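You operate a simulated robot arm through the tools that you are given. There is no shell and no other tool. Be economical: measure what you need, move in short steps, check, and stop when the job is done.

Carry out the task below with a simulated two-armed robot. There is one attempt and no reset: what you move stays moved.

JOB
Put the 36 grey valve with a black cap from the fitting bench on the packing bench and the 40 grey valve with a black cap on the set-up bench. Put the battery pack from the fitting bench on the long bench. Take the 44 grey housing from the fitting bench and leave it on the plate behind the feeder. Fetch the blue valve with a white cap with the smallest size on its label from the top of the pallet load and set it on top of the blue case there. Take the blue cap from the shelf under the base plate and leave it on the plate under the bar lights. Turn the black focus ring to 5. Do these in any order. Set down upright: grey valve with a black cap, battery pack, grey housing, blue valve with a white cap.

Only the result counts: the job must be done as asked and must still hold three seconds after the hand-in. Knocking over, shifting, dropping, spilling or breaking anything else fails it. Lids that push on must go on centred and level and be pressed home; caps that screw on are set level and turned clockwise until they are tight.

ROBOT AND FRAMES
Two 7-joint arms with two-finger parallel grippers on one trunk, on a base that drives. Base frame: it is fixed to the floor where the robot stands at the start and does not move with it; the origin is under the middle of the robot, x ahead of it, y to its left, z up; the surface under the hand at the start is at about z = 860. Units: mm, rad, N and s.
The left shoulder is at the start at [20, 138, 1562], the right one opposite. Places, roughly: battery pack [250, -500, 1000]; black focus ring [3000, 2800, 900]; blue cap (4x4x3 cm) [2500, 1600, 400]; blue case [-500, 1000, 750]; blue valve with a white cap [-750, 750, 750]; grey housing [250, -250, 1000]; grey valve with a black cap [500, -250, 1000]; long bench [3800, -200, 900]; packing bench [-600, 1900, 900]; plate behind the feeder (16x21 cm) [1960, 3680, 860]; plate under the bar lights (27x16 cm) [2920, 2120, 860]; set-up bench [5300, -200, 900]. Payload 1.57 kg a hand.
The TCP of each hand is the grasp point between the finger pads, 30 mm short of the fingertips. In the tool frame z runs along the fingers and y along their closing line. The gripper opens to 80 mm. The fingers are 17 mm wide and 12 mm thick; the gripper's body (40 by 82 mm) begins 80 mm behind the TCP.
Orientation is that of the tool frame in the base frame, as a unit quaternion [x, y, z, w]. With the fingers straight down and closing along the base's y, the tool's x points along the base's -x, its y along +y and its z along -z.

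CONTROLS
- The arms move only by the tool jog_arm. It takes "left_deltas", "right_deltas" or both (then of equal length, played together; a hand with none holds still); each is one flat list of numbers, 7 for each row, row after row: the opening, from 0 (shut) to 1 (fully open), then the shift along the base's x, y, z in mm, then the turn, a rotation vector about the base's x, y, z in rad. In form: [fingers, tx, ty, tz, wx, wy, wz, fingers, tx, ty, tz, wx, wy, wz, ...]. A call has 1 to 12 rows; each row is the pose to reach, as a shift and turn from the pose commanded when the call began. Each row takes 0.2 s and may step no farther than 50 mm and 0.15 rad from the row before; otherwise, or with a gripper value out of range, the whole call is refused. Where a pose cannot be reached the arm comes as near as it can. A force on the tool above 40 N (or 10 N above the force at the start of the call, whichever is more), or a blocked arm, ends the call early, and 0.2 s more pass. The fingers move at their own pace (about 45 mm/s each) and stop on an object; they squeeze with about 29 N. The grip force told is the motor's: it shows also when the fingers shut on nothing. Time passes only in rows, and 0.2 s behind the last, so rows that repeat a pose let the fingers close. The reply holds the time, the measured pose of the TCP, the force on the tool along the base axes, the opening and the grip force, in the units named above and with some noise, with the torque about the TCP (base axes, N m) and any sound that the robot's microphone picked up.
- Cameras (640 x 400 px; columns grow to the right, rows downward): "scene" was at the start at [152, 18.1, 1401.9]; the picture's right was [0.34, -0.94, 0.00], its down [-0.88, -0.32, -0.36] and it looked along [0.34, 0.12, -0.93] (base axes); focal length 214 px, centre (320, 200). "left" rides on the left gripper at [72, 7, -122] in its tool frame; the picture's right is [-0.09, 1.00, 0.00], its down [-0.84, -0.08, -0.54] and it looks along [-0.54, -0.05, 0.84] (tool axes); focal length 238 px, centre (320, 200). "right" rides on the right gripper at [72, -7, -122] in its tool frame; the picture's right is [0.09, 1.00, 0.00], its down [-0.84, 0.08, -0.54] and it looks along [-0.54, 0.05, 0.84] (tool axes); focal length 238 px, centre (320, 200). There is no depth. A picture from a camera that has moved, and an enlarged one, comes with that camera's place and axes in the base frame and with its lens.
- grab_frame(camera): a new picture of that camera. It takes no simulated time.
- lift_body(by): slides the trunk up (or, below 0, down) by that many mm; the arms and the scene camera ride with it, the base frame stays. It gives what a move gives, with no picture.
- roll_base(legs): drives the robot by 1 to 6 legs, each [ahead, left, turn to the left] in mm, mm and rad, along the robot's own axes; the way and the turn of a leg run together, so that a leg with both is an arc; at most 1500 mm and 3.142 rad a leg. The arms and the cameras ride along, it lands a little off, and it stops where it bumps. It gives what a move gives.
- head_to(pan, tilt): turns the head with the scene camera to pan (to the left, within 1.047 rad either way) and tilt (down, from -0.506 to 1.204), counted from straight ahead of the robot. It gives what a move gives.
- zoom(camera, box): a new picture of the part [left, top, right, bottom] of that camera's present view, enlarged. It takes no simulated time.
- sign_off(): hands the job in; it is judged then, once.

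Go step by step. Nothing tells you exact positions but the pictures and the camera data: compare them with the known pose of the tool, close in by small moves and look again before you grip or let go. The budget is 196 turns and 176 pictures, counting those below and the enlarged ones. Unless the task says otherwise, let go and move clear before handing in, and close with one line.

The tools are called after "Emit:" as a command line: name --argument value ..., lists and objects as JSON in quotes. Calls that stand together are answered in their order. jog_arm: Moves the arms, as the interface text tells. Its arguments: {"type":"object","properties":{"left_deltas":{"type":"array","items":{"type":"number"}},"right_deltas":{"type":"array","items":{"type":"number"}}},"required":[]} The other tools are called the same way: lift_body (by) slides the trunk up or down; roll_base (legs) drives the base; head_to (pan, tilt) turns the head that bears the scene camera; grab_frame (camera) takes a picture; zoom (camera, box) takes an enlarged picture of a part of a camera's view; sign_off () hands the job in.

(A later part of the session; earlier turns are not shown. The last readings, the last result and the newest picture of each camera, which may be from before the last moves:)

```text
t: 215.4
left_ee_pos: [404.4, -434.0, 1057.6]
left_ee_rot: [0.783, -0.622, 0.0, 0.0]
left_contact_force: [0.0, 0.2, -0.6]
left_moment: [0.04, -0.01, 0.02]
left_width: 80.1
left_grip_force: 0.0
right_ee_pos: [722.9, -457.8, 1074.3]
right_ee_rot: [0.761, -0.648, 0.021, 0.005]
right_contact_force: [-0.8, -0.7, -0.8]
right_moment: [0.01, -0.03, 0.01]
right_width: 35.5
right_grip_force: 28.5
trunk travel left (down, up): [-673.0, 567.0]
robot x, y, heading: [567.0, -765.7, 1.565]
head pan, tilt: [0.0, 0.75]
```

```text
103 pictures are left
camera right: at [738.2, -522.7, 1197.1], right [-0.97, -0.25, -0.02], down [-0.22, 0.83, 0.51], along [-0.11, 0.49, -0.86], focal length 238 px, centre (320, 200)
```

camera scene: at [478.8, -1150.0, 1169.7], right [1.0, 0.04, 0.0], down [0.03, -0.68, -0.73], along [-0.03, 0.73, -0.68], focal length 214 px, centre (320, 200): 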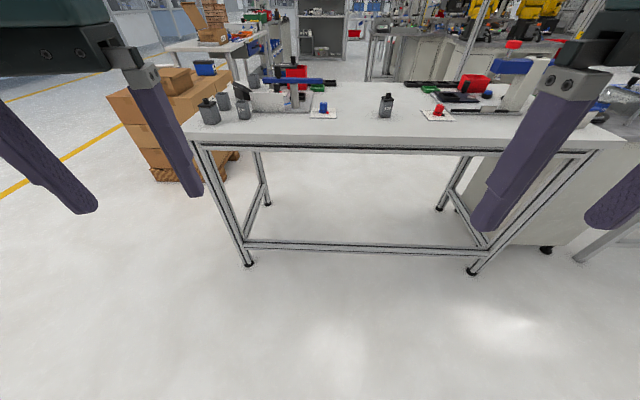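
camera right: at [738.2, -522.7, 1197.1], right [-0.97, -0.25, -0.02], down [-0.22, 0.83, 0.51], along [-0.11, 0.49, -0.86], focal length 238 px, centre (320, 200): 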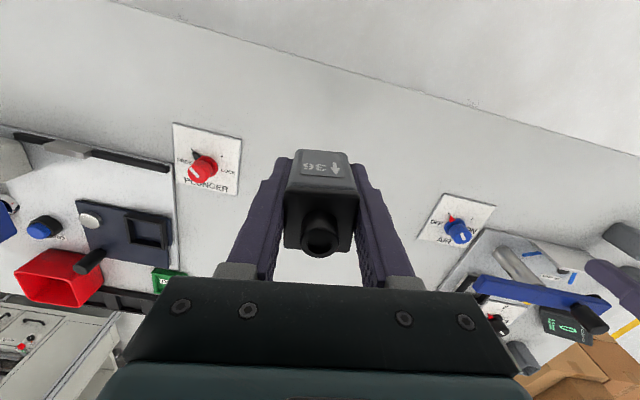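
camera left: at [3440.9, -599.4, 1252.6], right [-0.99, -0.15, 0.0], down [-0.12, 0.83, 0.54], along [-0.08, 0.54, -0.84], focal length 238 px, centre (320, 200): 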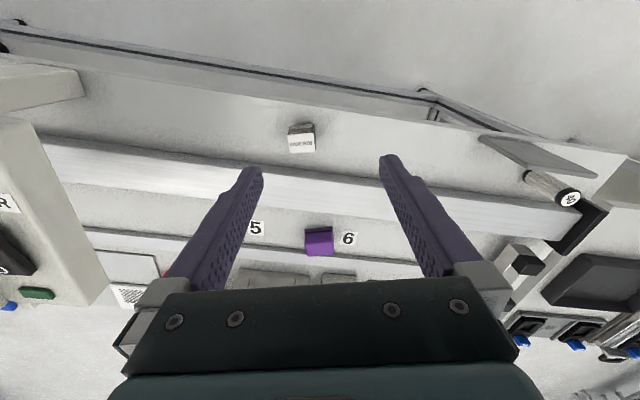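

36 valve held. Driving round to the west end of the bench to fix the lid and fetch the housing with the left hand.

Emit:
roll_base --legs '[[-350, 0, 0], [0, 1000, 0], [0, 0, -1.566], [0, 1080, 0]]'

Emit:
head_to --pan 0.0 --tilt 0.8

Emit:
grab_frame --camera "scene"

```text
t: 231.4
left_ee_pos: [-150.2, 169.8, 1058.7]
left_ee_rot: [-0.133, 0.991, 0.0, 0.001]
left_contact_force: [-0.2, -0.1, 0.2]
left_moment: [-0.03, 0.01, 0.0]
left_width: 80.0
left_grip_force: 0.0
right_ee_pos: [-159.5, -149.6, 1072.8]
right_ee_rot: [-0.098, 0.995, -0.011, -0.017]
right_contact_force: [-0.1, 0.9, -0.7]
right_moment: [0.01, 0.0, 0.01]
right_width: 35.5
right_grip_force: 29.2
trunk travel left (down, up): [-673.0, 567.0]
robot x, y, heading: [-475.4, -2.9, 0.026]
head pan, tilt: [0.0, 0.75]
```

```text
t: 232.0
left_ee_pos: [-149.6, 169.8, 1059.5]
left_ee_rot: [-0.133, 0.991, 0.0, -0.001]
left_contact_force: [0.5, 0.6, 0.8]
left_moment: [-0.02, -0.04, -0.02]
left_width: 80.2
left_grip_force: 0.1
right_ee_pos: [-160.0, -149.3, 1074.3]
right_ee_rot: [-0.097, 0.995, -0.01, -0.017]
right_contact_force: [0.7, -0.1, -0.5]
right_moment: [0.03, 0.06, 0.03]
right_width: 35.6
right_grip_force: 29.1
trunk travel left (down, up): [-673.0, 567.0]
robot x, y, heading: [-476.7, -0.6, 0.028]
head pan, tilt: [0.0, 0.799]
```

```text
102 pictures are left
camera scene: at [-295.3, 0.5, 1165.7], right [0.03, -1.0, 0.0], down [-0.72, -0.02, -0.7], along [0.7, 0.02, -0.72], focal length 214 px, centre (320, 200)
```

scene: 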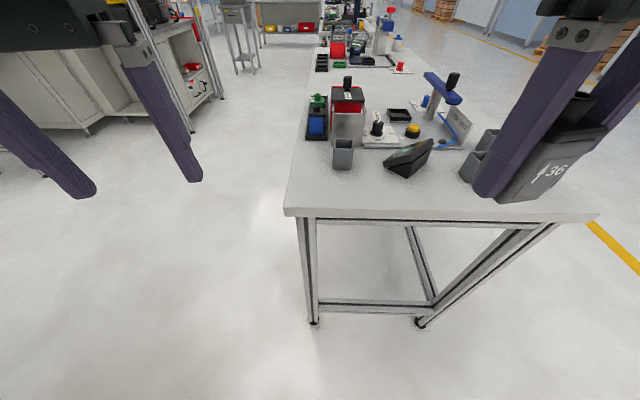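

Emit:
zoom --camera "scene" --box '[300, 70, 400, 175]'

Emit:
grab_frame --camera "right"

```text
3.81 times, centred on (350, 122) of scene
camera zoom: at [-295.3, 0.5, 1165.7], right [0.03, -1.0, 0.0], down [-0.72, -0.02, -0.7], along [0.7, 0.02, -0.72], focal length 817 px, centre (206, 495)
```

zoom: 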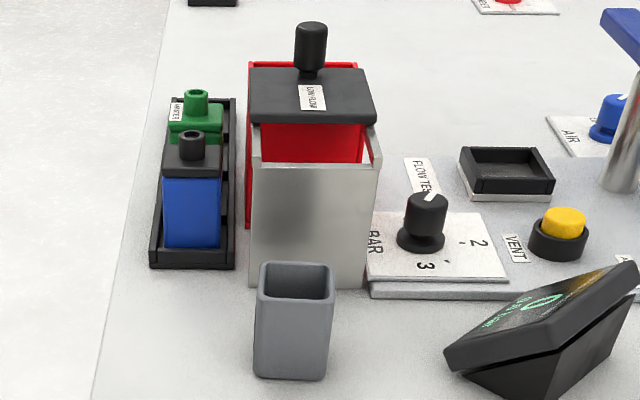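

```text
100 pictures are left
camera right: at [-225.1, -166.9, 1197.0], right [-0.28, 0.96, -0.01], down [0.82, 0.25, 0.51], along [0.49, 0.13, -0.86], focal length 238 px, centre (320, 200)
```

right: 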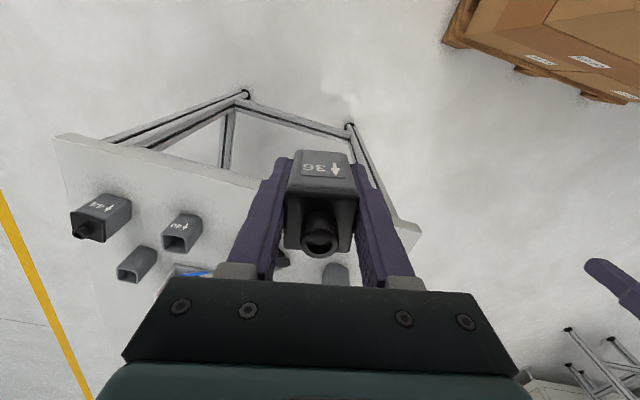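

Emit:
zoom --camera "right" --box '[60, 185, 220, 285]'

```text
4.00 times, centred on (140, 235) of right
camera zoom: at [-225.1, -166.9, 1197.0], right [-0.28, 0.96, -0.01], down [0.82, 0.25, 0.51], along [0.49, 0.13, -0.86], focal length 953 px, centre (1040, 60)
```

zoom: 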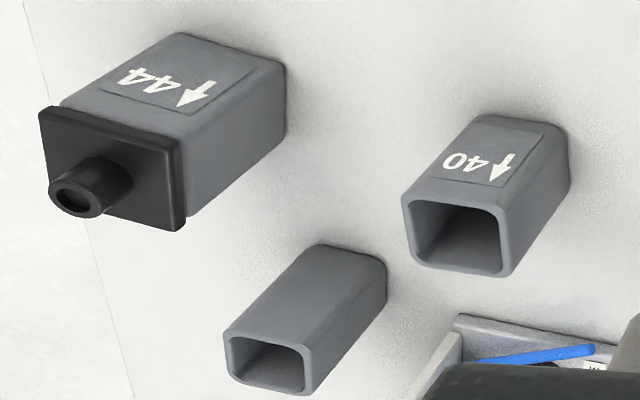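

H1=36, H2=40, so H3 (about [118,-35]) is the 44. First the lid: moving up and bringing the left hand near the knob.

Emit:
jog_arm --right_deltas '[0.1, 0, -30, 15, 0, 0, 0, 0.1, 0, -60, 30, 0, 0, 0]'

Emit:
roll_base --legs '[[400, 0, -0.028]]'

Emit:
jog_arm --left_deltas '[1, 10, -40, 15, 0, 0, -0.1, 1, 20, -80, 15, 0, 0, -0.2, 1, 30, -120, 15, 0, 0, -0.24, 1, 40, -160, 15, 0, 0, -0.24]'

Emit:
grab_frame --camera "left"

```text
t: 232.6
left_ee_pos: [-150.0, 170.4, 1058.6]
left_ee_rot: [-0.134, 0.991, 0.0, -0.001]
left_contact_force: [0.0, -0.9, 0.3]
left_moment: [-0.02, -0.01, 0.01]
left_width: 79.9
left_grip_force: 0.1
right_ee_pos: [-160.6, -212.7, 1102.1]
right_ee_rot: [-0.098, 0.995, -0.01, -0.017]
right_contact_force: [-0.2, -0.4, -1.5]
right_moment: [0.01, 0.03, 0.02]
right_width: 35.5
right_grip_force: 29.4
trunk travel left (down, up): [-673.0, 567.0]
robot x, y, heading: [-475.3, -1.4, 0.028]
head pan, tilt: [0.0, 0.799]
```

```text
t: 235.1
left_ee_pos: [258.7, 165.9, 1058.9]
left_ee_rot: [-0.119, 0.993, 0.0, -0.002]
left_contact_force: [0.9, 0.1, -1.1]
left_moment: [0.04, -0.02, -0.01]
left_width: 79.8
left_grip_force: 0.2
right_ee_pos: [238.6, -213.9, 1103.5]
right_ee_rot: [-0.083, 0.996, -0.01, -0.017]
right_contact_force: [0.1, 0.0, -1.2]
right_moment: [0.03, 0.01, 0.03]
right_width: 35.6
right_grip_force: 28.8
trunk travel left (down, up): [-673.0, 567.0]
robot x, y, heading: [-69.7, 1.6, 0.0]
head pan, tilt: [0.0, 0.799]
```

```text
t: 236.1
left_ee_pos: [298.7, 5.9, 1074.9]
left_ee_rot: [0.002, 1.0, -0.001, -0.001]
left_contact_force: [0.1, -0.7, -0.2]
left_moment: [-0.05, -0.02, -0.01]
left_width: 80.1
left_grip_force: 0.1
right_ee_pos: [238.0, -214.9, 1103.2]
right_ee_rot: [-0.083, 0.996, -0.01, -0.018]
right_contact_force: [0.3, -0.1, 0.2]
right_moment: [-0.05, 0.01, 0.0]
right_width: 35.5
right_grip_force: 29.2
trunk travel left (down, up): [-673.0, 567.0]
robot x, y, heading: [-70.0, -0.7, 0.001]
head pan, tilt: [0.0, 0.799]
```

```text
98 pictures are left
camera left: at [227.4, 11.2, 1199.4], right [0.1, 1.0, 0.0], down [0.84, -0.08, 0.54], along [0.54, -0.05, -0.84], focal length 238 px, centre (320, 200)
```

left: 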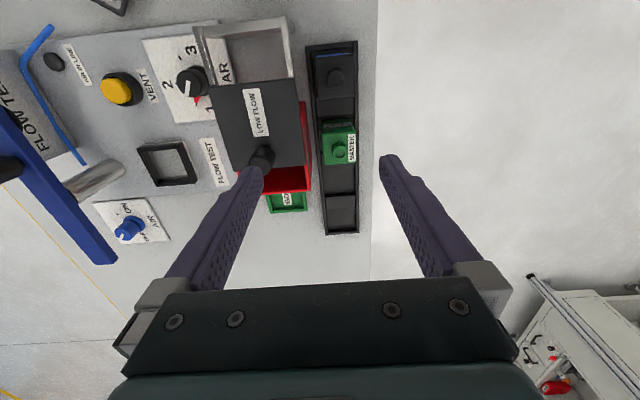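

Emit:
zoom --camera "left" --box '[180, 0, 370, 220]'

```text
1.82 times, centred on (275, 110) of left
camera zoom: at [227.4, 11.2, 1199.4], right [0.1, 1.0, 0.0], down [0.84, -0.08, 0.54], along [0.54, -0.05, -0.84], focal length 433 px, centre (402, 364)
```

zoom: 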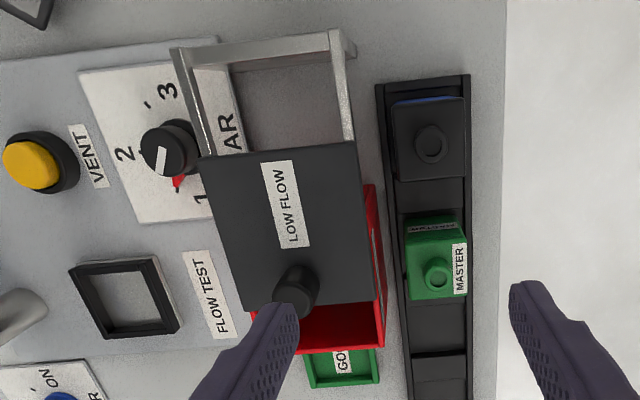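

Lid is ~38 mm from its original place (edge 335 vs 374). I'll push its knob in +x with closed fingers; first lower them behind the knob.

Emit:
jog_arm --left_deltas '[0.5, -17, -31, 0, 0, 0, 0, 0, -34, -62, 0, 0, 0, 0, 0, -34, -62, 0, 0, 0, 0, 0, -34, -62, 0, 0, 0, 0, 0, -34, -62, -40, 0, 0, 0, 0, -34, -62, -81, 0, 0, 0]'

Emit:
grab_frame --camera "left"

Emit:
zoom --camera "scene" --box '[260, 140, 420, 300]'

```text
t: 237.5
left_ee_pos: [274.4, -47.4, 993.0]
left_ee_rot: [-0.01, 1.0, 0.005, 0.005]
left_contact_force: [0.4, 0.3, -1.0]
left_moment: [0.02, 0.0, 0.03]
left_width: 0.0
left_grip_force: 21.4
right_ee_pos: [239.0, -215.0, 1101.4]
right_ee_rot: [-0.083, 0.996, -0.012, -0.018]
right_contact_force: [0.7, 0.3, -0.7]
right_moment: [0.0, 0.02, 0.01]
right_width: 35.5
right_grip_force: 28.6
trunk travel left (down, up): [-673.0, 567.0]
robot x, y, heading: [-69.1, 2.2, -0.0]
head pan, tilt: [0.0, 0.799]
```

```text
96 pictures are left
camera left: at [202.5, -44.0, 1117.0], right [0.07, 1.0, 0.01], down [0.83, -0.07, 0.55], along [0.55, -0.03, -0.84], focal length 238 px, centre (320, 200)
```

left: 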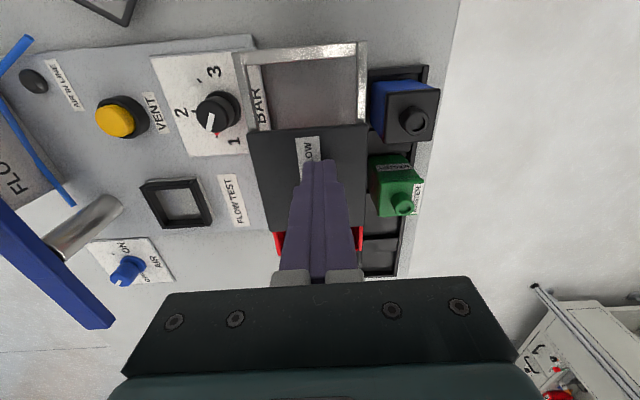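

```text
2.50 times, centred on (340, 220) of scene
camera zoom: at [99.9, 2.1, 1151.7], right [0.02, -1.0, 0.0], down [-0.83, -0.01, -0.55], along [0.55, 0.01, -0.83], focal length 536 px, centre (270, 150)
```

zoom: 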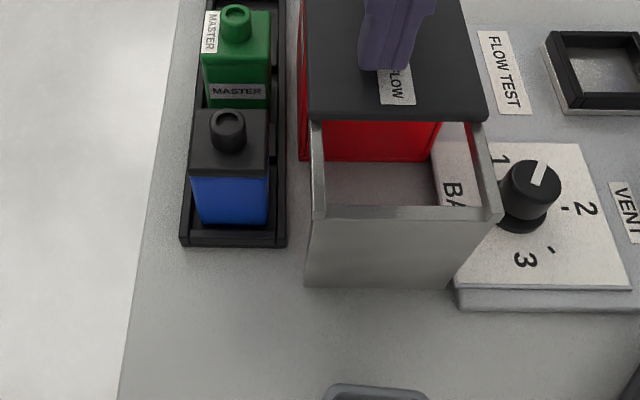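

The left arm is brushing the head when reaching across the centreline. Raising the hand, shifting the base right 115 mm, and retrying.

Emit:
jog_arm --left_deltas '[0, 0, 20, 40, 0, 0, 0, 0, 0, 50, 80, 0, 0, 0, 0, 0, 80, 80, 0, 0, 0]'

Emit:
roll_base --legs '[[0, -115, 0]]'

Emit:
head_to --pan 0 --tilt 0.8

Emit:
grab_frame --camera "left"

```text
t: 238.3
left_ee_pos: [264.6, 25.3, 1074.6]
left_ee_rot: [0.002, 1.0, 0.001, -0.002]
left_contact_force: [-0.1, 0.7, -0.3]
left_moment: [0.01, 0.01, -0.01]
left_width: 0.0
left_grip_force: 21.1
right_ee_pos: [239.2, -215.7, 1102.5]
right_ee_rot: [-0.084, 0.996, -0.011, -0.017]
right_contact_force: [0.9, 0.7, -1.3]
right_moment: [-0.02, -0.02, -0.02]
right_width: 35.6
right_grip_force: 28.8
trunk travel left (down, up): [-673.0, 567.0]
robot x, y, heading: [-67.1, 4.5, -0.005]
head pan, tilt: [0.0, 0.799]
```

```text
t: 239.6
left_ee_pos: [264.9, -89.3, 1073.9]
left_ee_rot: [0.002, 1.0, 0.0, -0.001]
left_contact_force: [-0.1, 0.4, 0.1]
left_moment: [0.0, -0.03, -0.01]
left_width: 0.0
left_grip_force: 21.2
right_ee_pos: [238.8, -330.5, 1101.9]
right_ee_rot: [-0.085, 0.996, -0.011, -0.018]
right_contact_force: [-0.4, -1.2, -0.7]
right_moment: [0.02, 0.02, -0.01]
right_width: 35.4
right_grip_force: 28.7
trunk travel left (down, up): [-673.0, 567.0]
robot x, y, heading: [-66.8, -111.2, -0.005]
head pan, tilt: [0.0, 0.799]
```

```text
t: 240.2
left_ee_pos: [266.5, -90.6, 1074.5]
left_ee_rot: [0.002, 1.0, 0.0, -0.001]
left_contact_force: [-0.3, -0.9, 0.5]
left_moment: [-0.01, -0.01, 0.01]
left_width: 0.0
left_grip_force: 21.6
right_ee_pos: [238.2, -330.2, 1103.5]
right_ee_rot: [-0.084, 0.996, -0.011, -0.018]
right_contact_force: [0.3, 1.1, -0.9]
right_moment: [0.0, 0.0, -0.01]
right_width: 35.6
right_grip_force: 29.2
trunk travel left (down, up): [-673.0, 567.0]
robot x, y, heading: [-71.3, -114.0, 0.0]
head pan, tilt: [0.0, 0.799]
```

```text
94 pictures are left
camera left: at [194.9, -84.5, 1198.1], right [0.09, 1.0, 0.0], down [0.84, -0.08, 0.54], along [0.54, -0.05, -0.84], focal length 238 px, centre (320, 200)
```

left: 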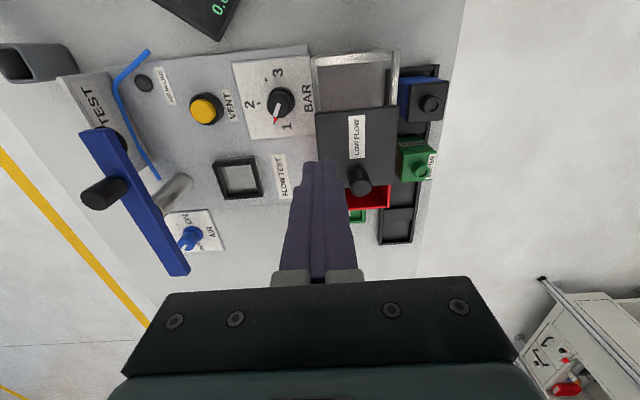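

Knob confirmed at [312,-54]. Lowering behind it and pushing +x slowly.

Emit:
jog_arm --left_deltas '[0, 0, 36, 0, 0, 0, 0, 0, 0, 36, -40, 0, 0, 0, 0, 0, 36, -81, 0, 0, 0, 0, 15, 36, -81, 0, 0, 0, 0, 25, 36, -81, 0, 0, 0, 0, 32, 36, -81, 0, 0, 0, 0, 38, 36, -81, 0, 0, 0, 0, 44, 36, -81, 0, 0, 0, 0, 50, 36, -81, 0, 0, 0, 0, 55, 36, -81, 0, 0, 0, 0, 58, 36, -81, 0, 0, 0]'

Emit:
grab_frame --camera "left"

Emit:
zoom --camera "scene" --box '[200, 100, 360, 220]'

```text
t: 242.6
left_ee_pos: [323.6, -52.9, 992.3]
left_ee_rot: [0.0, 1.0, 0.001, 0.0]
left_contact_force: [0.1, -0.2, -0.8]
left_moment: [0.03, 0.0, -0.02]
left_width: 0.0
left_grip_force: 21.5
right_ee_pos: [239.1, -329.0, 1102.6]
right_ee_rot: [-0.084, 0.996, -0.01, -0.019]
right_contact_force: [0.6, 0.1, -0.7]
right_moment: [0.0, -0.02, 0.03]
right_width: 35.3
right_grip_force: 28.2
trunk travel left (down, up): [-673.0, 567.0]
robot x, y, heading: [-68.7, -108.7, -0.001]
head pan, tilt: [0.0, 0.799]
```

```text
93 pictures are left
camera left: at [252.5, -48.1, 1116.7], right [0.09, 1.0, 0.0], down [0.84, -0.08, 0.54], along [0.54, -0.05, -0.84], focal length 238 px, centre (320, 200)
```

left: 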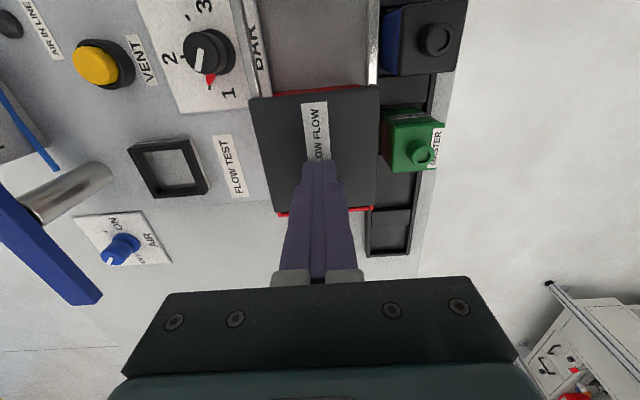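

```text
3.33 times, centred on (280, 160) of scene
camera zoom: at [110.0, -113.6, 1165.7], right [0.0, -1.0, 0.0], down [-0.72, 0.0, -0.7], along [0.7, 0.0, -0.72], focal length 715 px, centre (453, 333)
```

zoom: 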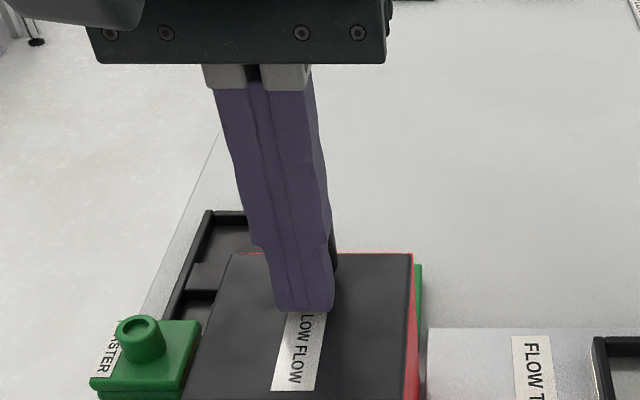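

Emit:
jog_arm --left_deltas '[0, 3, 0, 0, 0, 0, 0, 0, 6, 0, 0, 0, 0, 0, 0, 9, 0, 0, 0, 0, 0]'

Emit:
jog_arm --left_deltas '[0, -30, 0, 0, 0, 0, 0, 0, -60, 0, 0, 0, 0, 0, 0, -60, 0, 45, 0, 0, 0, 0, -60, 0, 90, 0, 0, 0, 0.5, -70, 40, 90, 0, 0, 0, 1, -70, 80, 90, 0, 0, 0]'

Emit:
grab_frame --camera "left"

```text
t: 243.4
left_ee_pos: [333.5, -53.0, 993.4]
left_ee_rot: [0.0, 1.0, 0.0, 0.0]
left_contact_force: [-0.7, 0.0, -0.5]
left_moment: [0.01, 0.0, 0.0]
left_width: 0.1
left_grip_force: 21.0
right_ee_pos: [237.9, -329.6, 1102.7]
right_ee_rot: [-0.084, 0.996, -0.011, -0.018]
right_contact_force: [0.0, -0.2, -0.8]
right_moment: [0.02, 0.01, 0.0]
right_width: 35.3
right_grip_force: 28.5
trunk travel left (down, up): [-673.0, 567.0]
robot x, y, heading: [-69.2, -112.3, 0.0]
head pan, tilt: [0.0, 0.799]
```

```text
t: 244.8
left_ee_pos: [263.6, 29.0, 1086.4]
left_ee_rot: [0.001, 1.0, -0.001, -0.001]
left_contact_force: [-1.1, 0.3, -0.6]
left_moment: [-0.01, 0.03, 0.0]
left_width: 48.0
left_grip_force: 0.1
right_ee_pos: [238.4, -329.7, 1101.8]
right_ee_rot: [-0.084, 0.996, -0.01, -0.019]
right_contact_force: [0.2, -1.4, -1.3]
right_moment: [0.03, 0.06, 0.01]
right_width: 35.5
right_grip_force: 29.3
trunk travel left (down, up): [-673.0, 567.0]
robot x, y, heading: [-66.7, -114.2, 0.0]
head pan, tilt: [0.0, 0.799]
```

```text
91 pictures are left
camera left: at [192.6, 33.5, 1210.4], right [0.09, 1.0, 0.0], down [0.84, -0.08, 0.54], along [0.54, -0.05, -0.84], focal length 238 px, centre (320, 200)
```

left: 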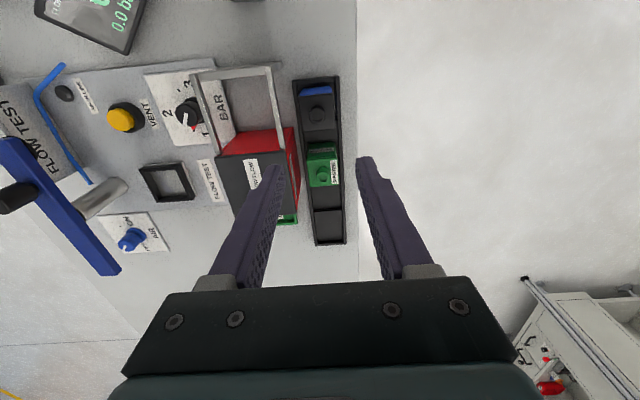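

The lid is back in place. Now the 44 housing (H3 ≈[122,-38]) with the left hand.

Emit:
roll_base --legs '[[-100, 0, 0]]'

Emit:
jog_arm --left_deltas '[1, -20, -30, 0, 0, 0, 0, 1, -40, -65, 0, 0, 0, 0, 1, -40, -65, -40, 0, 0, 0, 1, -40, -65, -70, 0, 0, 0]'

Emit:
grab_frame --camera "left"

```text
t: 245.9
left_ee_pos: [165.2, 27.9, 1087.2]
left_ee_rot: [0.001, 1.0, 0.0, 0.0]
left_contact_force: [-0.3, -0.1, 0.2]
left_moment: [-0.01, -0.03, 0.0]
left_width: 79.8
left_grip_force: 0.0
right_ee_pos: [139.2, -330.0, 1101.9]
right_ee_rot: [-0.082, 0.996, -0.01, -0.017]
right_contact_force: [-0.3, 0.4, -1.3]
right_moment: [0.0, 0.0, 0.0]
right_width: 35.4
right_grip_force: 28.0
trunk travel left (down, up): [-673.0, 567.0]
robot x, y, heading: [-170.3, -118.5, -0.0]
head pan, tilt: [0.0, 0.799]
```

```text
t: 246.9
left_ee_pos: [123.5, -37.7, 1018.0]
left_ee_rot: [0.001, 1.0, 0.0, 0.001]
left_contact_force: [-0.7, 0.3, -0.3]
left_moment: [0.01, 0.0, 0.01]
left_width: 80.0
left_grip_force: 0.0
right_ee_pos: [138.9, -329.2, 1102.5]
right_ee_rot: [-0.082, 0.996, -0.01, -0.017]
right_contact_force: [0.4, 0.0, 0.1]
right_moment: [0.02, -0.02, -0.01]
right_width: 35.5
right_grip_force: 29.1
trunk travel left (down, up): [-673.0, 567.0]
robot x, y, heading: [-172.1, -110.4, -0.001]
head pan, tilt: [0.0, 0.799]
```

```text
90 pictures are left
camera left: at [53.2, -31.5, 1141.8], right [0.1, 1.0, 0.0], down [0.84, -0.08, 0.54], along [0.54, -0.05, -0.84], focal length 238 px, centre (320, 200)
```

left: 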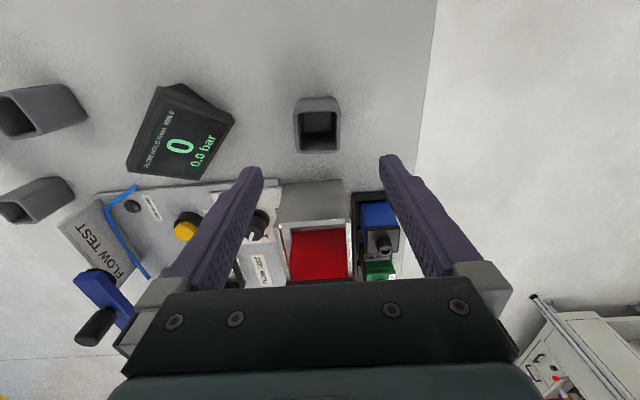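

Emit:
jog_arm --left_deltas '[1, -4, -2, -45, 0, 0, 0, 1, -4, -2, -90, 0, 0, 0, 1, -4, -2, -125, 0, 0, 0, 1, -4, -2, -125, 0, 0, 0, 0.4, -4, -2, -125, 0, 0, 0, 0.2, -4, -2, -125, 0, 0, 0, 0.1, -4, -2, -125, 0, 0, 0, 0.1, -4, -2, -125, 0, 0, 0, 0.1, -4, -2, -125, 0, 0, 0]'

Emit:
grab_frame --camera "left"

```text
t: 248.9
left_ee_pos: [121.1, -40.3, 891.0]
left_ee_rot: [0.002, 1.0, 0.0, 0.0]
left_contact_force: [-0.5, -0.3, -0.4]
left_moment: [-0.04, -0.03, 0.01]
left_width: 43.6
left_grip_force: 28.9
right_ee_pos: [137.8, -331.3, 1101.8]
right_ee_rot: [-0.083, 0.996, -0.01, -0.018]
right_contact_force: [0.3, -0.5, -0.8]
right_moment: [0.01, -0.02, 0.03]
right_width: 35.6
right_grip_force: 29.6
trunk travel left (down, up): [-673.0, 567.0]
robot x, y, heading: [-170.2, -110.8, -0.003]
head pan, tilt: [0.0, 0.799]
```

```text
89 pictures are left
camera left: at [49.6, -35.4, 1014.8], right [0.09, 1.0, 0.0], down [0.84, -0.08, 0.54], along [0.54, -0.05, -0.84], focal length 238 px, centre (320, 200)
```

left: 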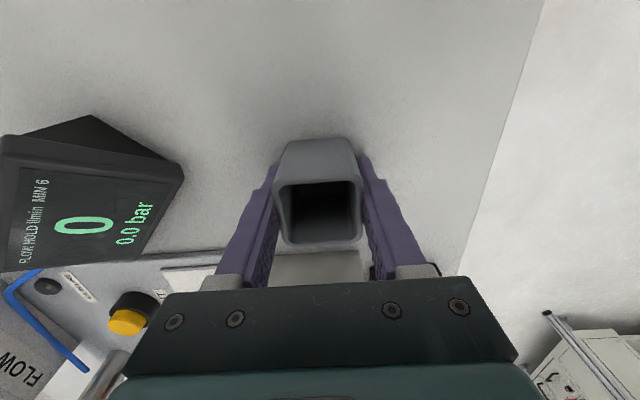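

Housing is the 44 (43.6 wide). Lifting it and driving north past the pallet to look at the packing bench.

Emit:
jog_arm --left_deltas '[0.1, 0, 0, 45, 0, 0, 0, 0.1, 0, 0, 90, 0, 0, 0, 0.1, 0, 0, 135, 0, 0, 0, 0.1, 0, 10, 180, 0, 0, 0]'

Emit:
roll_base --legs '[[-60, 0, 0], [0, 0, 1.571], [750, 0, 0]]'

Emit:
head_to --pan 0.4 --tilt 0.6

Emit:
grab_frame --camera "scene"

```text
t: 249.9
left_ee_pos: [119.3, -30.1, 1071.3]
left_ee_rot: [0.001, 1.0, 0.001, -0.001]
left_contact_force: [-0.4, -0.5, 0.2]
left_moment: [-0.03, -0.01, -0.04]
left_width: 43.3
left_grip_force: 28.8
right_ee_pos: [139.3, -330.3, 1102.4]
right_ee_rot: [-0.083, 0.996, -0.01, -0.017]
right_contact_force: [0.3, -0.2, -1.1]
right_moment: [0.05, 0.0, 0.01]
right_width: 35.7
right_grip_force: 28.7
trunk travel left (down, up): [-673.0, 567.0]
robot x, y, heading: [-169.9, -112.3, -0.005]
head pan, tilt: [0.0, 0.799]
```

```text
t: 258.5
left_ee_pos: [-340.6, 929.4, 1070.7]
left_ee_rot: [0.715, -0.699, 0.0, 0.001]
left_contact_force: [-0.2, 0.4, 0.0]
left_moment: [-0.02, 0.01, 0.02]
left_width: 43.4
left_grip_force: 28.4
right_ee_pos: [-41.6, 956.0, 1103.1]
right_ee_rot: [0.771, -0.636, 0.02, 0.006]
right_contact_force: [0.8, 0.2, -0.8]
right_moment: [0.02, 0.01, 0.0]
right_width: 35.4
right_grip_force: 28.7
trunk travel left (down, up): [-673.0, 567.0]
robot x, y, heading: [-251.1, 642.8, 1.592]
head pan, tilt: [0.0, 0.799]
```

```text
t: 259.3
left_ee_pos: [-339.5, 929.9, 1070.6]
left_ee_rot: [0.715, -0.699, 0.0, 0.001]
left_contact_force: [-0.4, -0.3, 0.3]
left_moment: [-0.01, 0.01, 0.0]
left_width: 43.5
left_grip_force: 28.8
right_ee_pos: [-40.5, 956.4, 1102.0]
right_ee_rot: [0.772, -0.636, 0.021, 0.005]
right_contact_force: [-0.1, 0.3, 0.1]
right_moment: [0.02, 0.01, -0.02]
right_width: 35.4
right_grip_force: 29.0
trunk travel left (down, up): [-673.0, 567.0]
robot x, y, heading: [-251.6, 643.8, 1.596]
head pan, tilt: [0.4, 0.6]
```

```text
88 pictures are left
camera scene: at [-289.4, 822.5, 1182.6], right [0.91, 0.41, 0.0], down [0.23, -0.52, -0.82], along [-0.34, 0.75, -0.57], focal length 214 px, centre (320, 200)
```

scene: 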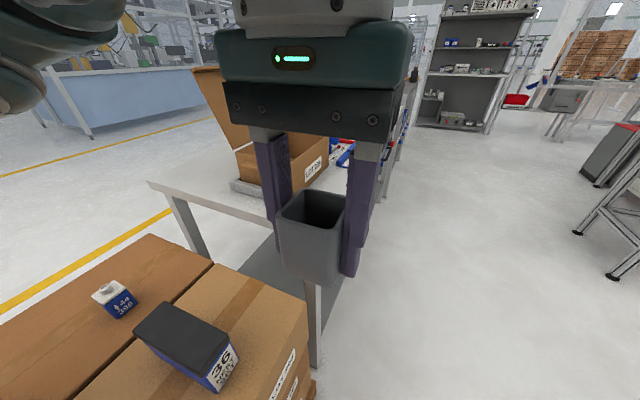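

I'll swing right and go up to stand east of the packing bench, facing it (-x).

Emit:
roll_base --legs '[[0, -400, 0], [1230, 0, 0], [0, 0, 1.55]]'

Emit:
lift_body --by 200

Emit:
head_to --pan 0.0 --tilt 0.6

Emit:
grab_frame --camera "scene"

```text
t: 271.6
left_ee_pos: [-158.3, 1832.1, 1071.7]
left_ee_rot: [1.0, -0.01, 0.001, 0.0]
left_contact_force: [-0.8, 0.0, -0.8]
left_moment: [-0.01, -0.02, -0.02]
left_width: 43.3
left_grip_force: 29.1
right_ee_pos: [-171.6, 2132.0, 1101.8]
right_ee_rot: [0.997, 0.074, 0.019, -0.009]
right_contact_force: [0.7, -0.6, -0.8]
right_moment: [-0.02, -0.01, -0.02]
right_width: 35.7
right_grip_force: 29.2
trunk travel left (down, up): [-673.0, 567.0]
robot x, y, heading: [130.8, 1908.6, 3.12]
head pan, tilt: [0.4, 0.6]
```

```text
t: 273.7
left_ee_pos: [-157.4, 1832.9, 1271.6]
left_ee_rot: [1.0, -0.009, 0.001, 0.0]
left_contact_force: [0.1, 0.8, 0.1]
left_moment: [-0.03, -0.02, -0.01]
left_width: 43.3
left_grip_force: 29.3
right_ee_pos: [-170.7, 2133.3, 1302.1]
right_ee_rot: [0.997, 0.074, 0.018, -0.01]
right_contact_force: [0.3, -0.1, -0.8]
right_moment: [0.0, 0.03, 0.02]
right_width: 35.6
right_grip_force: 28.9
trunk travel left (down, up): [-873.0, 367.0]
robot x, y, heading: [135.2, 1909.7, 3.124]
head pan, tilt: [0.4, 0.6]
```

```text
t: 274.6
left_ee_pos: [-158.2, 1832.2, 1270.4]
left_ee_rot: [1.0, -0.009, 0.001, 0.0]
left_contact_force: [0.0, 0.2, -0.5]
left_moment: [-0.03, 0.04, 0.01]
left_width: 43.3
left_grip_force: 28.8
right_ee_pos: [-171.5, 2132.2, 1301.5]
right_ee_rot: [0.997, 0.074, 0.019, -0.01]
right_contact_force: [1.4, 0.0, -1.6]
right_moment: [0.01, -0.01, -0.03]
right_width: 35.4
right_grip_force: 28.3
trunk travel left (down, up): [-873.0, 367.0]
robot x, y, heading: [131.5, 1906.9, 3.125]
head pan, tilt: [0.0, 0.6]
```

```text
87 pictures are left
camera scene: at [-55.7, 1912.4, 1382.6], right [0.02, 1.0, 0.0], down [0.56, -0.01, -0.83], along [-0.82, 0.01, -0.56], focal length 214 px, centre (320, 200)
```

scene: 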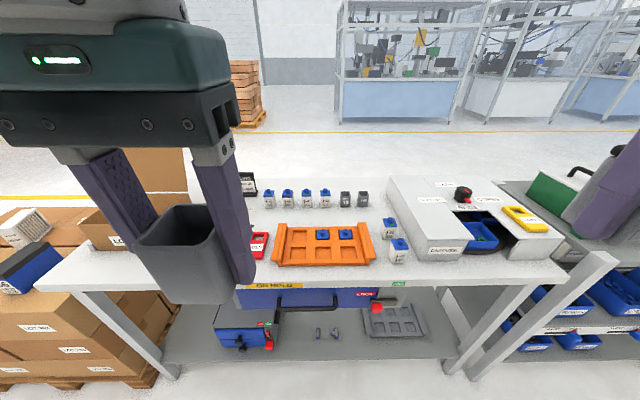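

Emit:
zoom --camera "scene" --box '[230, 170, 570, 300]'

```text
1.88 times, centred on (400, 235) of scene
camera zoom: at [-55.7, 1912.4, 1382.6], right [0.02, 1.0, 0.0], down [0.56, -0.01, -0.83], along [-0.82, 0.01, -0.56], focal length 404 px, centre (169, 134)
```

zoom: 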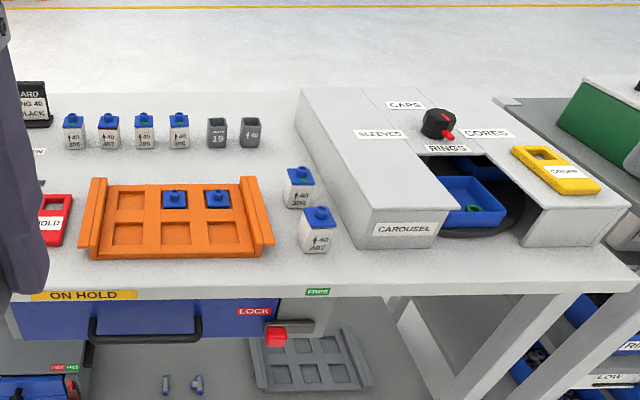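

Free strip in front of the carousel box, centre about [-447,2262]. Approaching and lowering.

Emit:
roll_base --legs '[[190, -190, 0.017]]'

Emit:
lift_body --by -160

Emit:
grab_frame --camera "right"

```text
t: 276.5
left_ee_pos: [-343.7, 2018.8, 1271.6]
left_ee_rot: [1.0, -0.005, 0.001, 0.0]
left_contact_force: [-0.7, 0.0, -0.8]
left_moment: [-0.02, -0.03, 0.02]
left_width: 43.4
left_grip_force: 29.4
right_ee_pos: [-361.6, 2318.3, 1300.8]
right_ee_rot: [0.997, 0.079, 0.018, -0.01]
right_contact_force: [0.1, 0.1, -0.6]
right_moment: [0.0, -0.02, 0.01]
right_width: 35.1
right_grip_force: 28.5
trunk travel left (down, up): [-873.0, 367.0]
robot x, y, heading: [-59.7, 2101.0, 3.132]
head pan, tilt: [0.0, 0.6]
```

```text
t: 278.3
left_ee_pos: [-344.4, 2018.1, 1110.7]
left_ee_rot: [1.0, -0.006, 0.001, 0.0]
left_contact_force: [-0.1, -0.1, -0.4]
left_moment: [-0.03, -0.01, -0.01]
left_width: 43.4
left_grip_force: 29.0
right_ee_pos: [-361.7, 2318.6, 1142.8]
right_ee_rot: [0.997, 0.078, 0.019, -0.01]
right_contact_force: [-0.2, -0.2, -0.9]
right_moment: [0.02, 0.01, -0.02]
right_width: 35.5
right_grip_force: 29.0
trunk travel left (down, up): [-713.0, 527.0]
robot x, y, heading: [-57.7, 2098.3, 3.134]
head pan, tilt: [0.0, 0.6]
```

```text
85 pictures are left
camera right: at [-295.5, 2333.2, 1265.9], right [0.25, -0.97, -0.01], down [-0.83, -0.22, 0.51], along [-0.5, -0.11, -0.86], focal length 238 px, centre (320, 200)
```

right: 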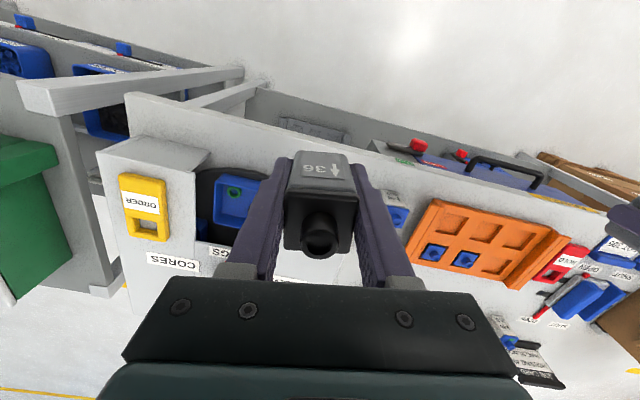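

Emit:
jog_arm --right_deltas '[0.1, -30, -20, -20, 0, 0, 0, 0.1, -60, -40, -50, 0, 0, 0, 0.1, -85, -57, -90, 0, 0, 0, 0.1, -85, -57, -135, 0, 0, 0, 0.1, -85, -57, -175, 0, 0, 0]'

Emit:
grab_frame --camera "right"

Emit:
grab_frame --camera "scene"

```text
refused: row 3 steps farther than a row can; nothing moved
```

```text
84 pictures are left
camera right: at [-295.5, 2333.2, 1265.9], right [0.25, -0.97, -0.01], down [-0.83, -0.22, 0.51], along [-0.5, -0.11, -0.86], focal length 238 px, centre (320, 200)
```

right: 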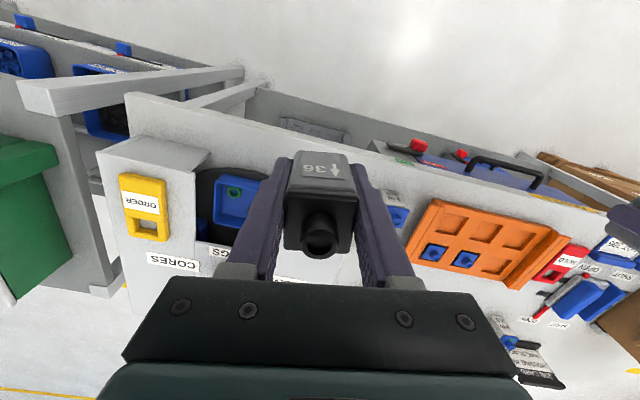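

```text
83 pictures are left
camera scene: at [-243.8, 2099.2, 1222.6], right [0.01, 1.0, 0.0], down [0.56, -0.01, -0.83], along [-0.83, 0.01, -0.56], focal length 214 px, centre (320, 200)
```

scene: 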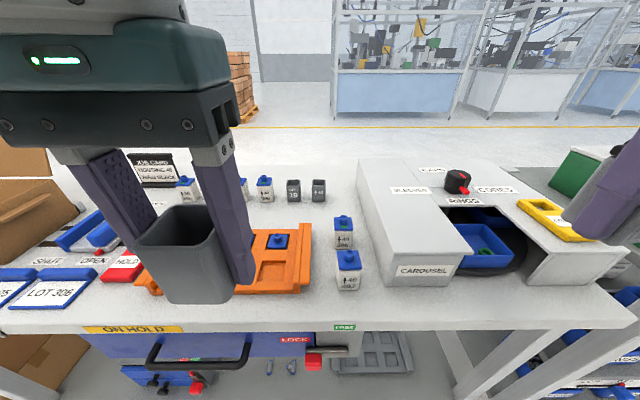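

Emit:
jog_arm --right_deltas '[0.1, -30, -20, -20, 0, 0, 0, 0.1, -60, -40, -45, 0, 0, 0, 0.1, -85, -56, -75, 0, 0, 0, 0.1, -87, -56, -120, 0, 0, 0, 0.1, -87, -56, -165, 0, 0, 0, 0.1, -87, -56, -195, 0, 0, 0]'

Emit:
grab_frame --camera "right"

Emit:
grab_frame --camera "scene"

```text
t: 279.7
left_ee_pos: [-344.6, 2019.1, 1111.4]
left_ee_rot: [1.0, -0.005, 0.0, 0.001]
left_contact_force: [0.0, 0.3, -0.6]
left_moment: [-0.01, 0.0, -0.03]
left_width: 43.1
left_grip_force: 28.7
right_ee_pos: [-449.5, 2262.5, 946.4]
right_ee_rot: [0.997, 0.079, 0.018, -0.011]
right_contact_force: [0.5, 0.2, -1.1]
right_moment: [-0.02, -0.02, -0.04]
right_width: 35.4
right_grip_force: 29.0
trunk travel left (down, up): [-713.0, 527.0]
robot x, y, heading: [-51.8, 2098.6, 3.133]
head pan, tilt: [0.0, 0.6]
```

```text
82 pictures are left
camera right: at [-383.9, 2276.7, 1070.8], right [0.25, -0.97, -0.02], down [-0.83, -0.22, 0.51], along [-0.5, -0.11, -0.86], focal length 238 px, centre (320, 200)
```

right: 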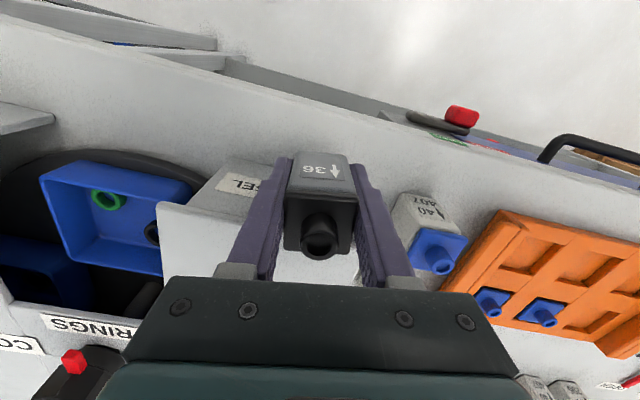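

```text
81 pictures are left
camera scene: at [-243.7, 2099.2, 1222.6], right [0.01, 1.0, 0.0], down [0.56, -0.01, -0.82], along [-0.82, 0.01, -0.57], focal length 214 px, centre (320, 200)
```

scene: 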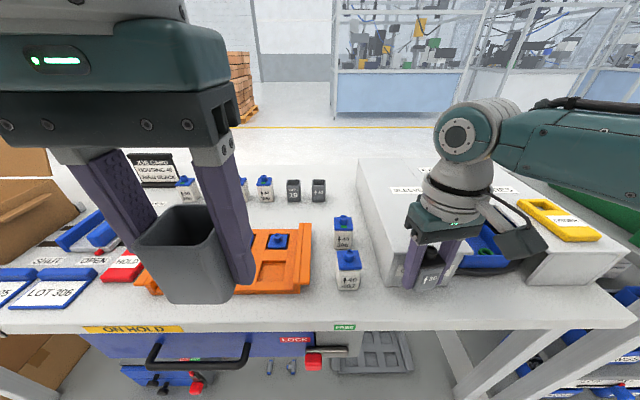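

Emit:
jog_arm --right_deltas '[0.1, 0, 0, -30, 0, 0, 0, 0.1, 0, 0, -48, 0, 0, 0, 0.1, 0, 0, -52, 0, 0, 0, 0.1, 0, 0, -54, 0, 0, 0, 0.1, 0, 0, -55, 0, 0, 0]'

```text
t: 280.9
left_ee_pos: [-344.3, 2018.4, 1112.0]
left_ee_rot: [1.0, -0.005, 0.001, 0.0]
left_contact_force: [0.3, -0.2, -0.8]
left_moment: [0.0, 0.03, -0.01]
left_width: 43.7
left_grip_force: 29.0
right_ee_pos: [-448.7, 2262.3, 893.1]
right_ee_rot: [0.997, 0.079, 0.018, -0.009]
right_contact_force: [6.4, -1.1, 15.7]
right_moment: [-0.33, -0.24, 0.08]
right_width: 35.6
right_grip_force: 29.2
trunk travel left (down, up): [-713.0, 527.0]
robot x, y, heading: [-54.5, 2101.1, 3.133]
head pan, tilt: [0.0, 0.6]
```

Touching. Releasing and rising.

Emit:
jog_arm --right_deltas '[0.1, 0, 0, 1, 0, 0, 0, 0.7, 0, 0, 1, 0, 0, 0, 1, 0, 0, 1, 0, 0, 0, 1, 0, 0, 1, 0, 0, 0, 1, 0, 0, 40, 0, 0, 0, 1, 0, 0, 85, 0, 0, 0, 1, 0, 0, 130, 0, 0, 0, 1, 20, 15, 170, 0, 0, 0, 1, 60, 40, 185, 0, 0, 0, 1, 90, 60, 200, 0, 0, 0]'

Emit:
grab_frame --camera "right"

```text
t: 283.1
left_ee_pos: [-344.0, 2019.6, 1110.0]
left_ee_rot: [1.0, -0.005, 0.001, 0.0]
left_contact_force: [0.2, 0.4, -1.7]
left_moment: [-0.02, 0.03, -0.02]
left_width: 43.3
left_grip_force: 29.4
right_ee_pos: [-356.3, 2322.0, 1095.4]
right_ee_rot: [0.997, 0.079, 0.018, -0.011]
right_contact_force: [-0.4, 0.3, 0.3]
right_moment: [0.01, 0.0, 0.0]
right_width: 80.1
right_grip_force: 0.1
trunk travel left (down, up): [-713.0, 527.0]
robot x, y, heading: [-57.2, 2097.7, 3.135]
head pan, tilt: [0.0, 0.6]
```

```text
80 pictures are left
camera right: at [-290.9, 2337.8, 1218.7], right [0.25, -0.97, -0.02], down [-0.83, -0.22, 0.51], along [-0.49, -0.11, -0.86], focal length 238 px, centre (320, 200)
```

right: 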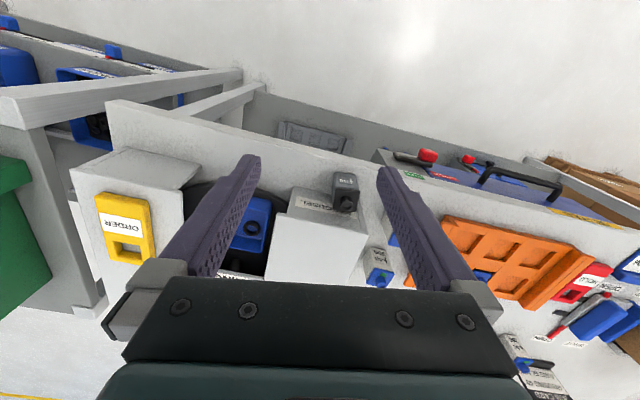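

36 valve placed. Going back to the pallet's east side, still facing -x.

Emit:
roll_base --legs '[[-230, 0, 0], [0, 1260, 0]]'

Emit:
lift_body --by 150

Emit:
head_to --pan 0.0 --tilt 0.7

Emit:
grab_frame --camera "scene"

```text
t: 290.8
left_ee_pos: [-130.7, 762.4, 1110.1]
left_ee_rot: [1.0, -0.007, 0.001, 0.0]
left_contact_force: [0.5, 0.8, -0.5]
left_moment: [0.03, 0.02, 0.05]
left_width: 43.2
left_grip_force: 29.0
right_ee_pos: [-142.2, 1069.0, 1094.9]
right_ee_rot: [0.997, 0.078, 0.019, -0.01]
right_contact_force: [-0.3, -0.6, 0.5]
right_moment: [0.0, 0.0, 0.0]
right_width: 80.0
right_grip_force: 0.0
trunk travel left (down, up): [-713.0, 527.0]
robot x, y, heading: [160.9, 842.0, 3.133]
head pan, tilt: [0.0, 0.6]
```

```text
t: 292.5
left_ee_pos: [-129.5, 762.5, 1260.2]
left_ee_rot: [1.0, -0.006, 0.001, -0.001]
left_contact_force: [-0.9, -0.8, -0.6]
left_moment: [0.01, 0.01, 0.0]
left_width: 43.3
left_grip_force: 29.5
right_ee_pos: [-142.7, 1068.9, 1244.9]
right_ee_rot: [0.997, 0.078, 0.019, -0.01]
right_contact_force: [0.8, 0.4, 0.9]
right_moment: [-0.03, 0.02, 0.01]
right_width: 80.0
right_grip_force: 0.1
trunk travel left (down, up): [-863.0, 377.0]
robot x, y, heading: [158.6, 843.6, 3.133]
head pan, tilt: [0.0, 0.6]
```

```text
t: 293.2
left_ee_pos: [-130.0, 764.0, 1259.8]
left_ee_rot: [1.0, -0.007, 0.0, -0.001]
left_contact_force: [0.3, 1.0, 0.1]
left_moment: [0.0, 0.03, 0.03]
left_width: 43.4
left_grip_force: 28.7
right_ee_pos: [-140.7, 1067.8, 1244.3]
right_ee_rot: [0.997, 0.078, 0.018, -0.01]
right_contact_force: [0.7, -0.2, -0.2]
right_moment: [0.0, -0.02, 0.01]
right_width: 80.1
right_grip_force: 0.0
trunk travel left (down, up): [-863.0, 377.0]
robot x, y, heading: [162.0, 843.7, 3.129]
head pan, tilt: [0.0, 0.7]
```

```text
79 pictures are left
camera scene: at [-25.0, 844.3, 1364.0], right [0.01, 1.0, 0.0], down [0.64, -0.01, -0.77], along [-0.77, 0.01, -0.64], focal length 214 px, centre (320, 200)
```

scene: 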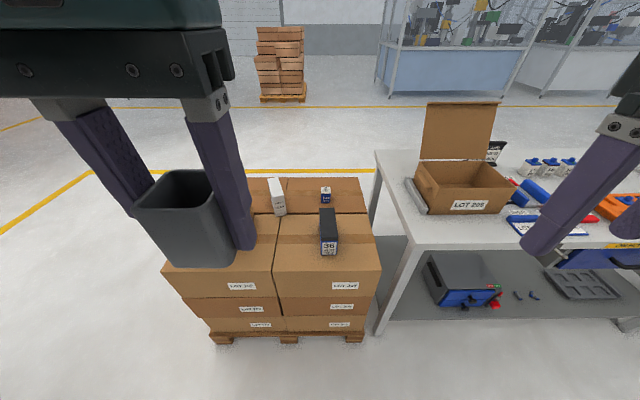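

The left hand hides part of the pallet; moving it further left for a view.

Emit:
jog_arm --left_deltas '[0.1, 0, -45, 0, 0, 0, 0, 0.1, 0, -90, 0, 0, 0, 0, 0.1, 10, -135, 0, 0, 0, 0, 0.1, 20, -180, 0, 0, 0, 0, 0.1, 30, -215, 0, 0, 0, 0]'

Emit:
zoom --camera "scene" --box '[150, 160, 390, 310]'

Emit:
zoom --camera "scene" --box '[295, 175, 355, 260]'

```text
t: 294.4
left_ee_pos: [-96.3, 548.1, 1261.4]
left_ee_rot: [1.0, -0.008, 0.0, 0.001]
left_contact_force: [-0.4, 0.0, -0.5]
left_moment: [-0.02, -0.01, 0.04]
left_width: 43.4
left_grip_force: 28.9
right_ee_pos: [-140.8, 1068.2, 1243.9]
right_ee_rot: [0.997, 0.077, 0.019, -0.011]
right_contact_force: [0.3, 0.7, 0.1]
right_moment: [-0.01, -0.02, 0.01]
right_width: 80.1
right_grip_force: 0.0
trunk travel left (down, up): [-863.0, 377.0]
robot x, y, heading: [161.3, 842.6, 3.129]
head pan, tilt: [0.0, 0.7]
```

```text
2.67 times, centred on (270, 235) of scene
camera zoom: at [-25.0, 844.4, 1364.0], right [0.01, 1.0, 0.0], down [0.64, -0.01, -0.76], along [-0.76, 0.01, -0.64], focal length 572 px, centre (453, 107)
```

zoom: 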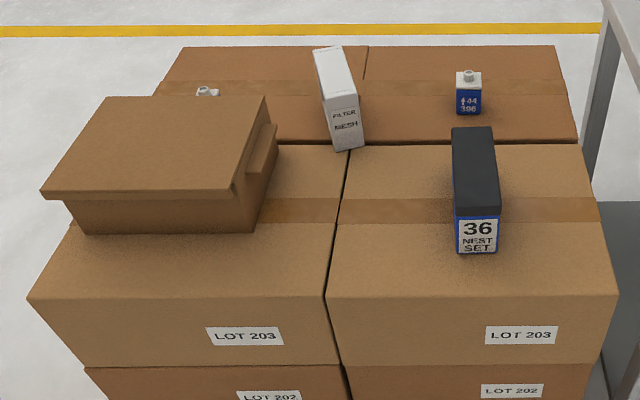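

```text
4.71 times, centred on (325, 218) of scene
camera zoom: at [-25.0, 844.4, 1364.0], right [0.01, 1.0, 0.0], down [0.64, -0.01, -0.76], along [-0.76, 0.01, -0.64], focal length 1009 px, centre (296, 118)
```

zoom: 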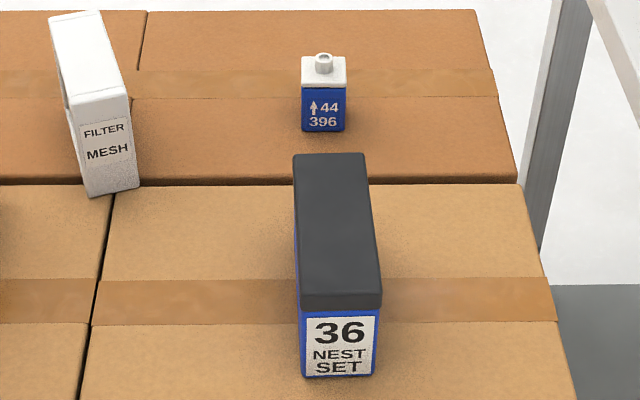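

A second white cap peeks out behind the carton. Raising the trunk to see over it.

Emit:
lift_body --by 375

Emit:
head_to --pan 0.2 --tilt 0.9

Emit:
grab_frame --camera "scene"

```text
t: 298.0
left_ee_pos: [-96.2, 547.2, 1635.2]
left_ee_rot: [1.0, -0.008, 0.0, 0.0]
left_contact_force: [0.1, 0.2, -0.4]
left_moment: [0.0, 0.02, 0.0]
left_width: 43.4
left_grip_force: 28.9
right_ee_pos: [-141.1, 1066.9, 1620.0]
right_ee_rot: [0.997, 0.078, 0.019, -0.011]
right_contact_force: [-0.6, -0.5, 0.2]
right_moment: [-0.03, -0.01, 0.0]
right_width: 80.1
right_grip_force: 0.2
trunk travel left (down, up): [-1238.0, 2.0]
robot x, y, heading: [162.2, 839.1, 3.131]
head pan, tilt: [0.0, 0.7]
```

```text
t: 298.8
left_ee_pos: [-96.9, 546.8, 1635.3]
left_ee_rot: [1.0, -0.007, 0.001, 0.0]
left_contact_force: [-0.2, 0.8, -0.7]
left_moment: [-0.02, 0.0, 0.01]
left_width: 43.2
left_grip_force: 29.2
right_ee_pos: [-141.8, 1067.9, 1619.4]
right_ee_rot: [0.997, 0.078, 0.019, -0.009]
right_contact_force: [0.2, 0.0, 0.0]
right_moment: [0.02, -0.03, -0.01]
right_width: 79.9
right_grip_force: 0.1
trunk travel left (down, up): [-1238.0, 2.0]
robot x, y, heading: [159.3, 841.8, 3.127]
head pan, tilt: [0.201, 0.901]
```

```text
76 pictures are left
camera scene: at [-14.2, 829.2, 1722.9], right [-0.19, 0.98, 0.0], down [0.77, 0.15, -0.62], along [-0.61, -0.12, -0.78], focal length 214 px, centre (320, 200)
```

scene: 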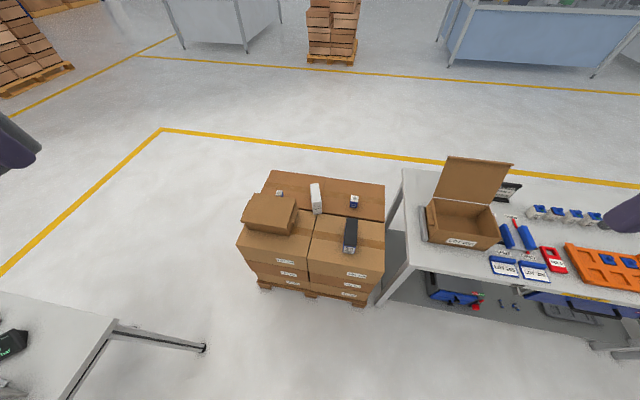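

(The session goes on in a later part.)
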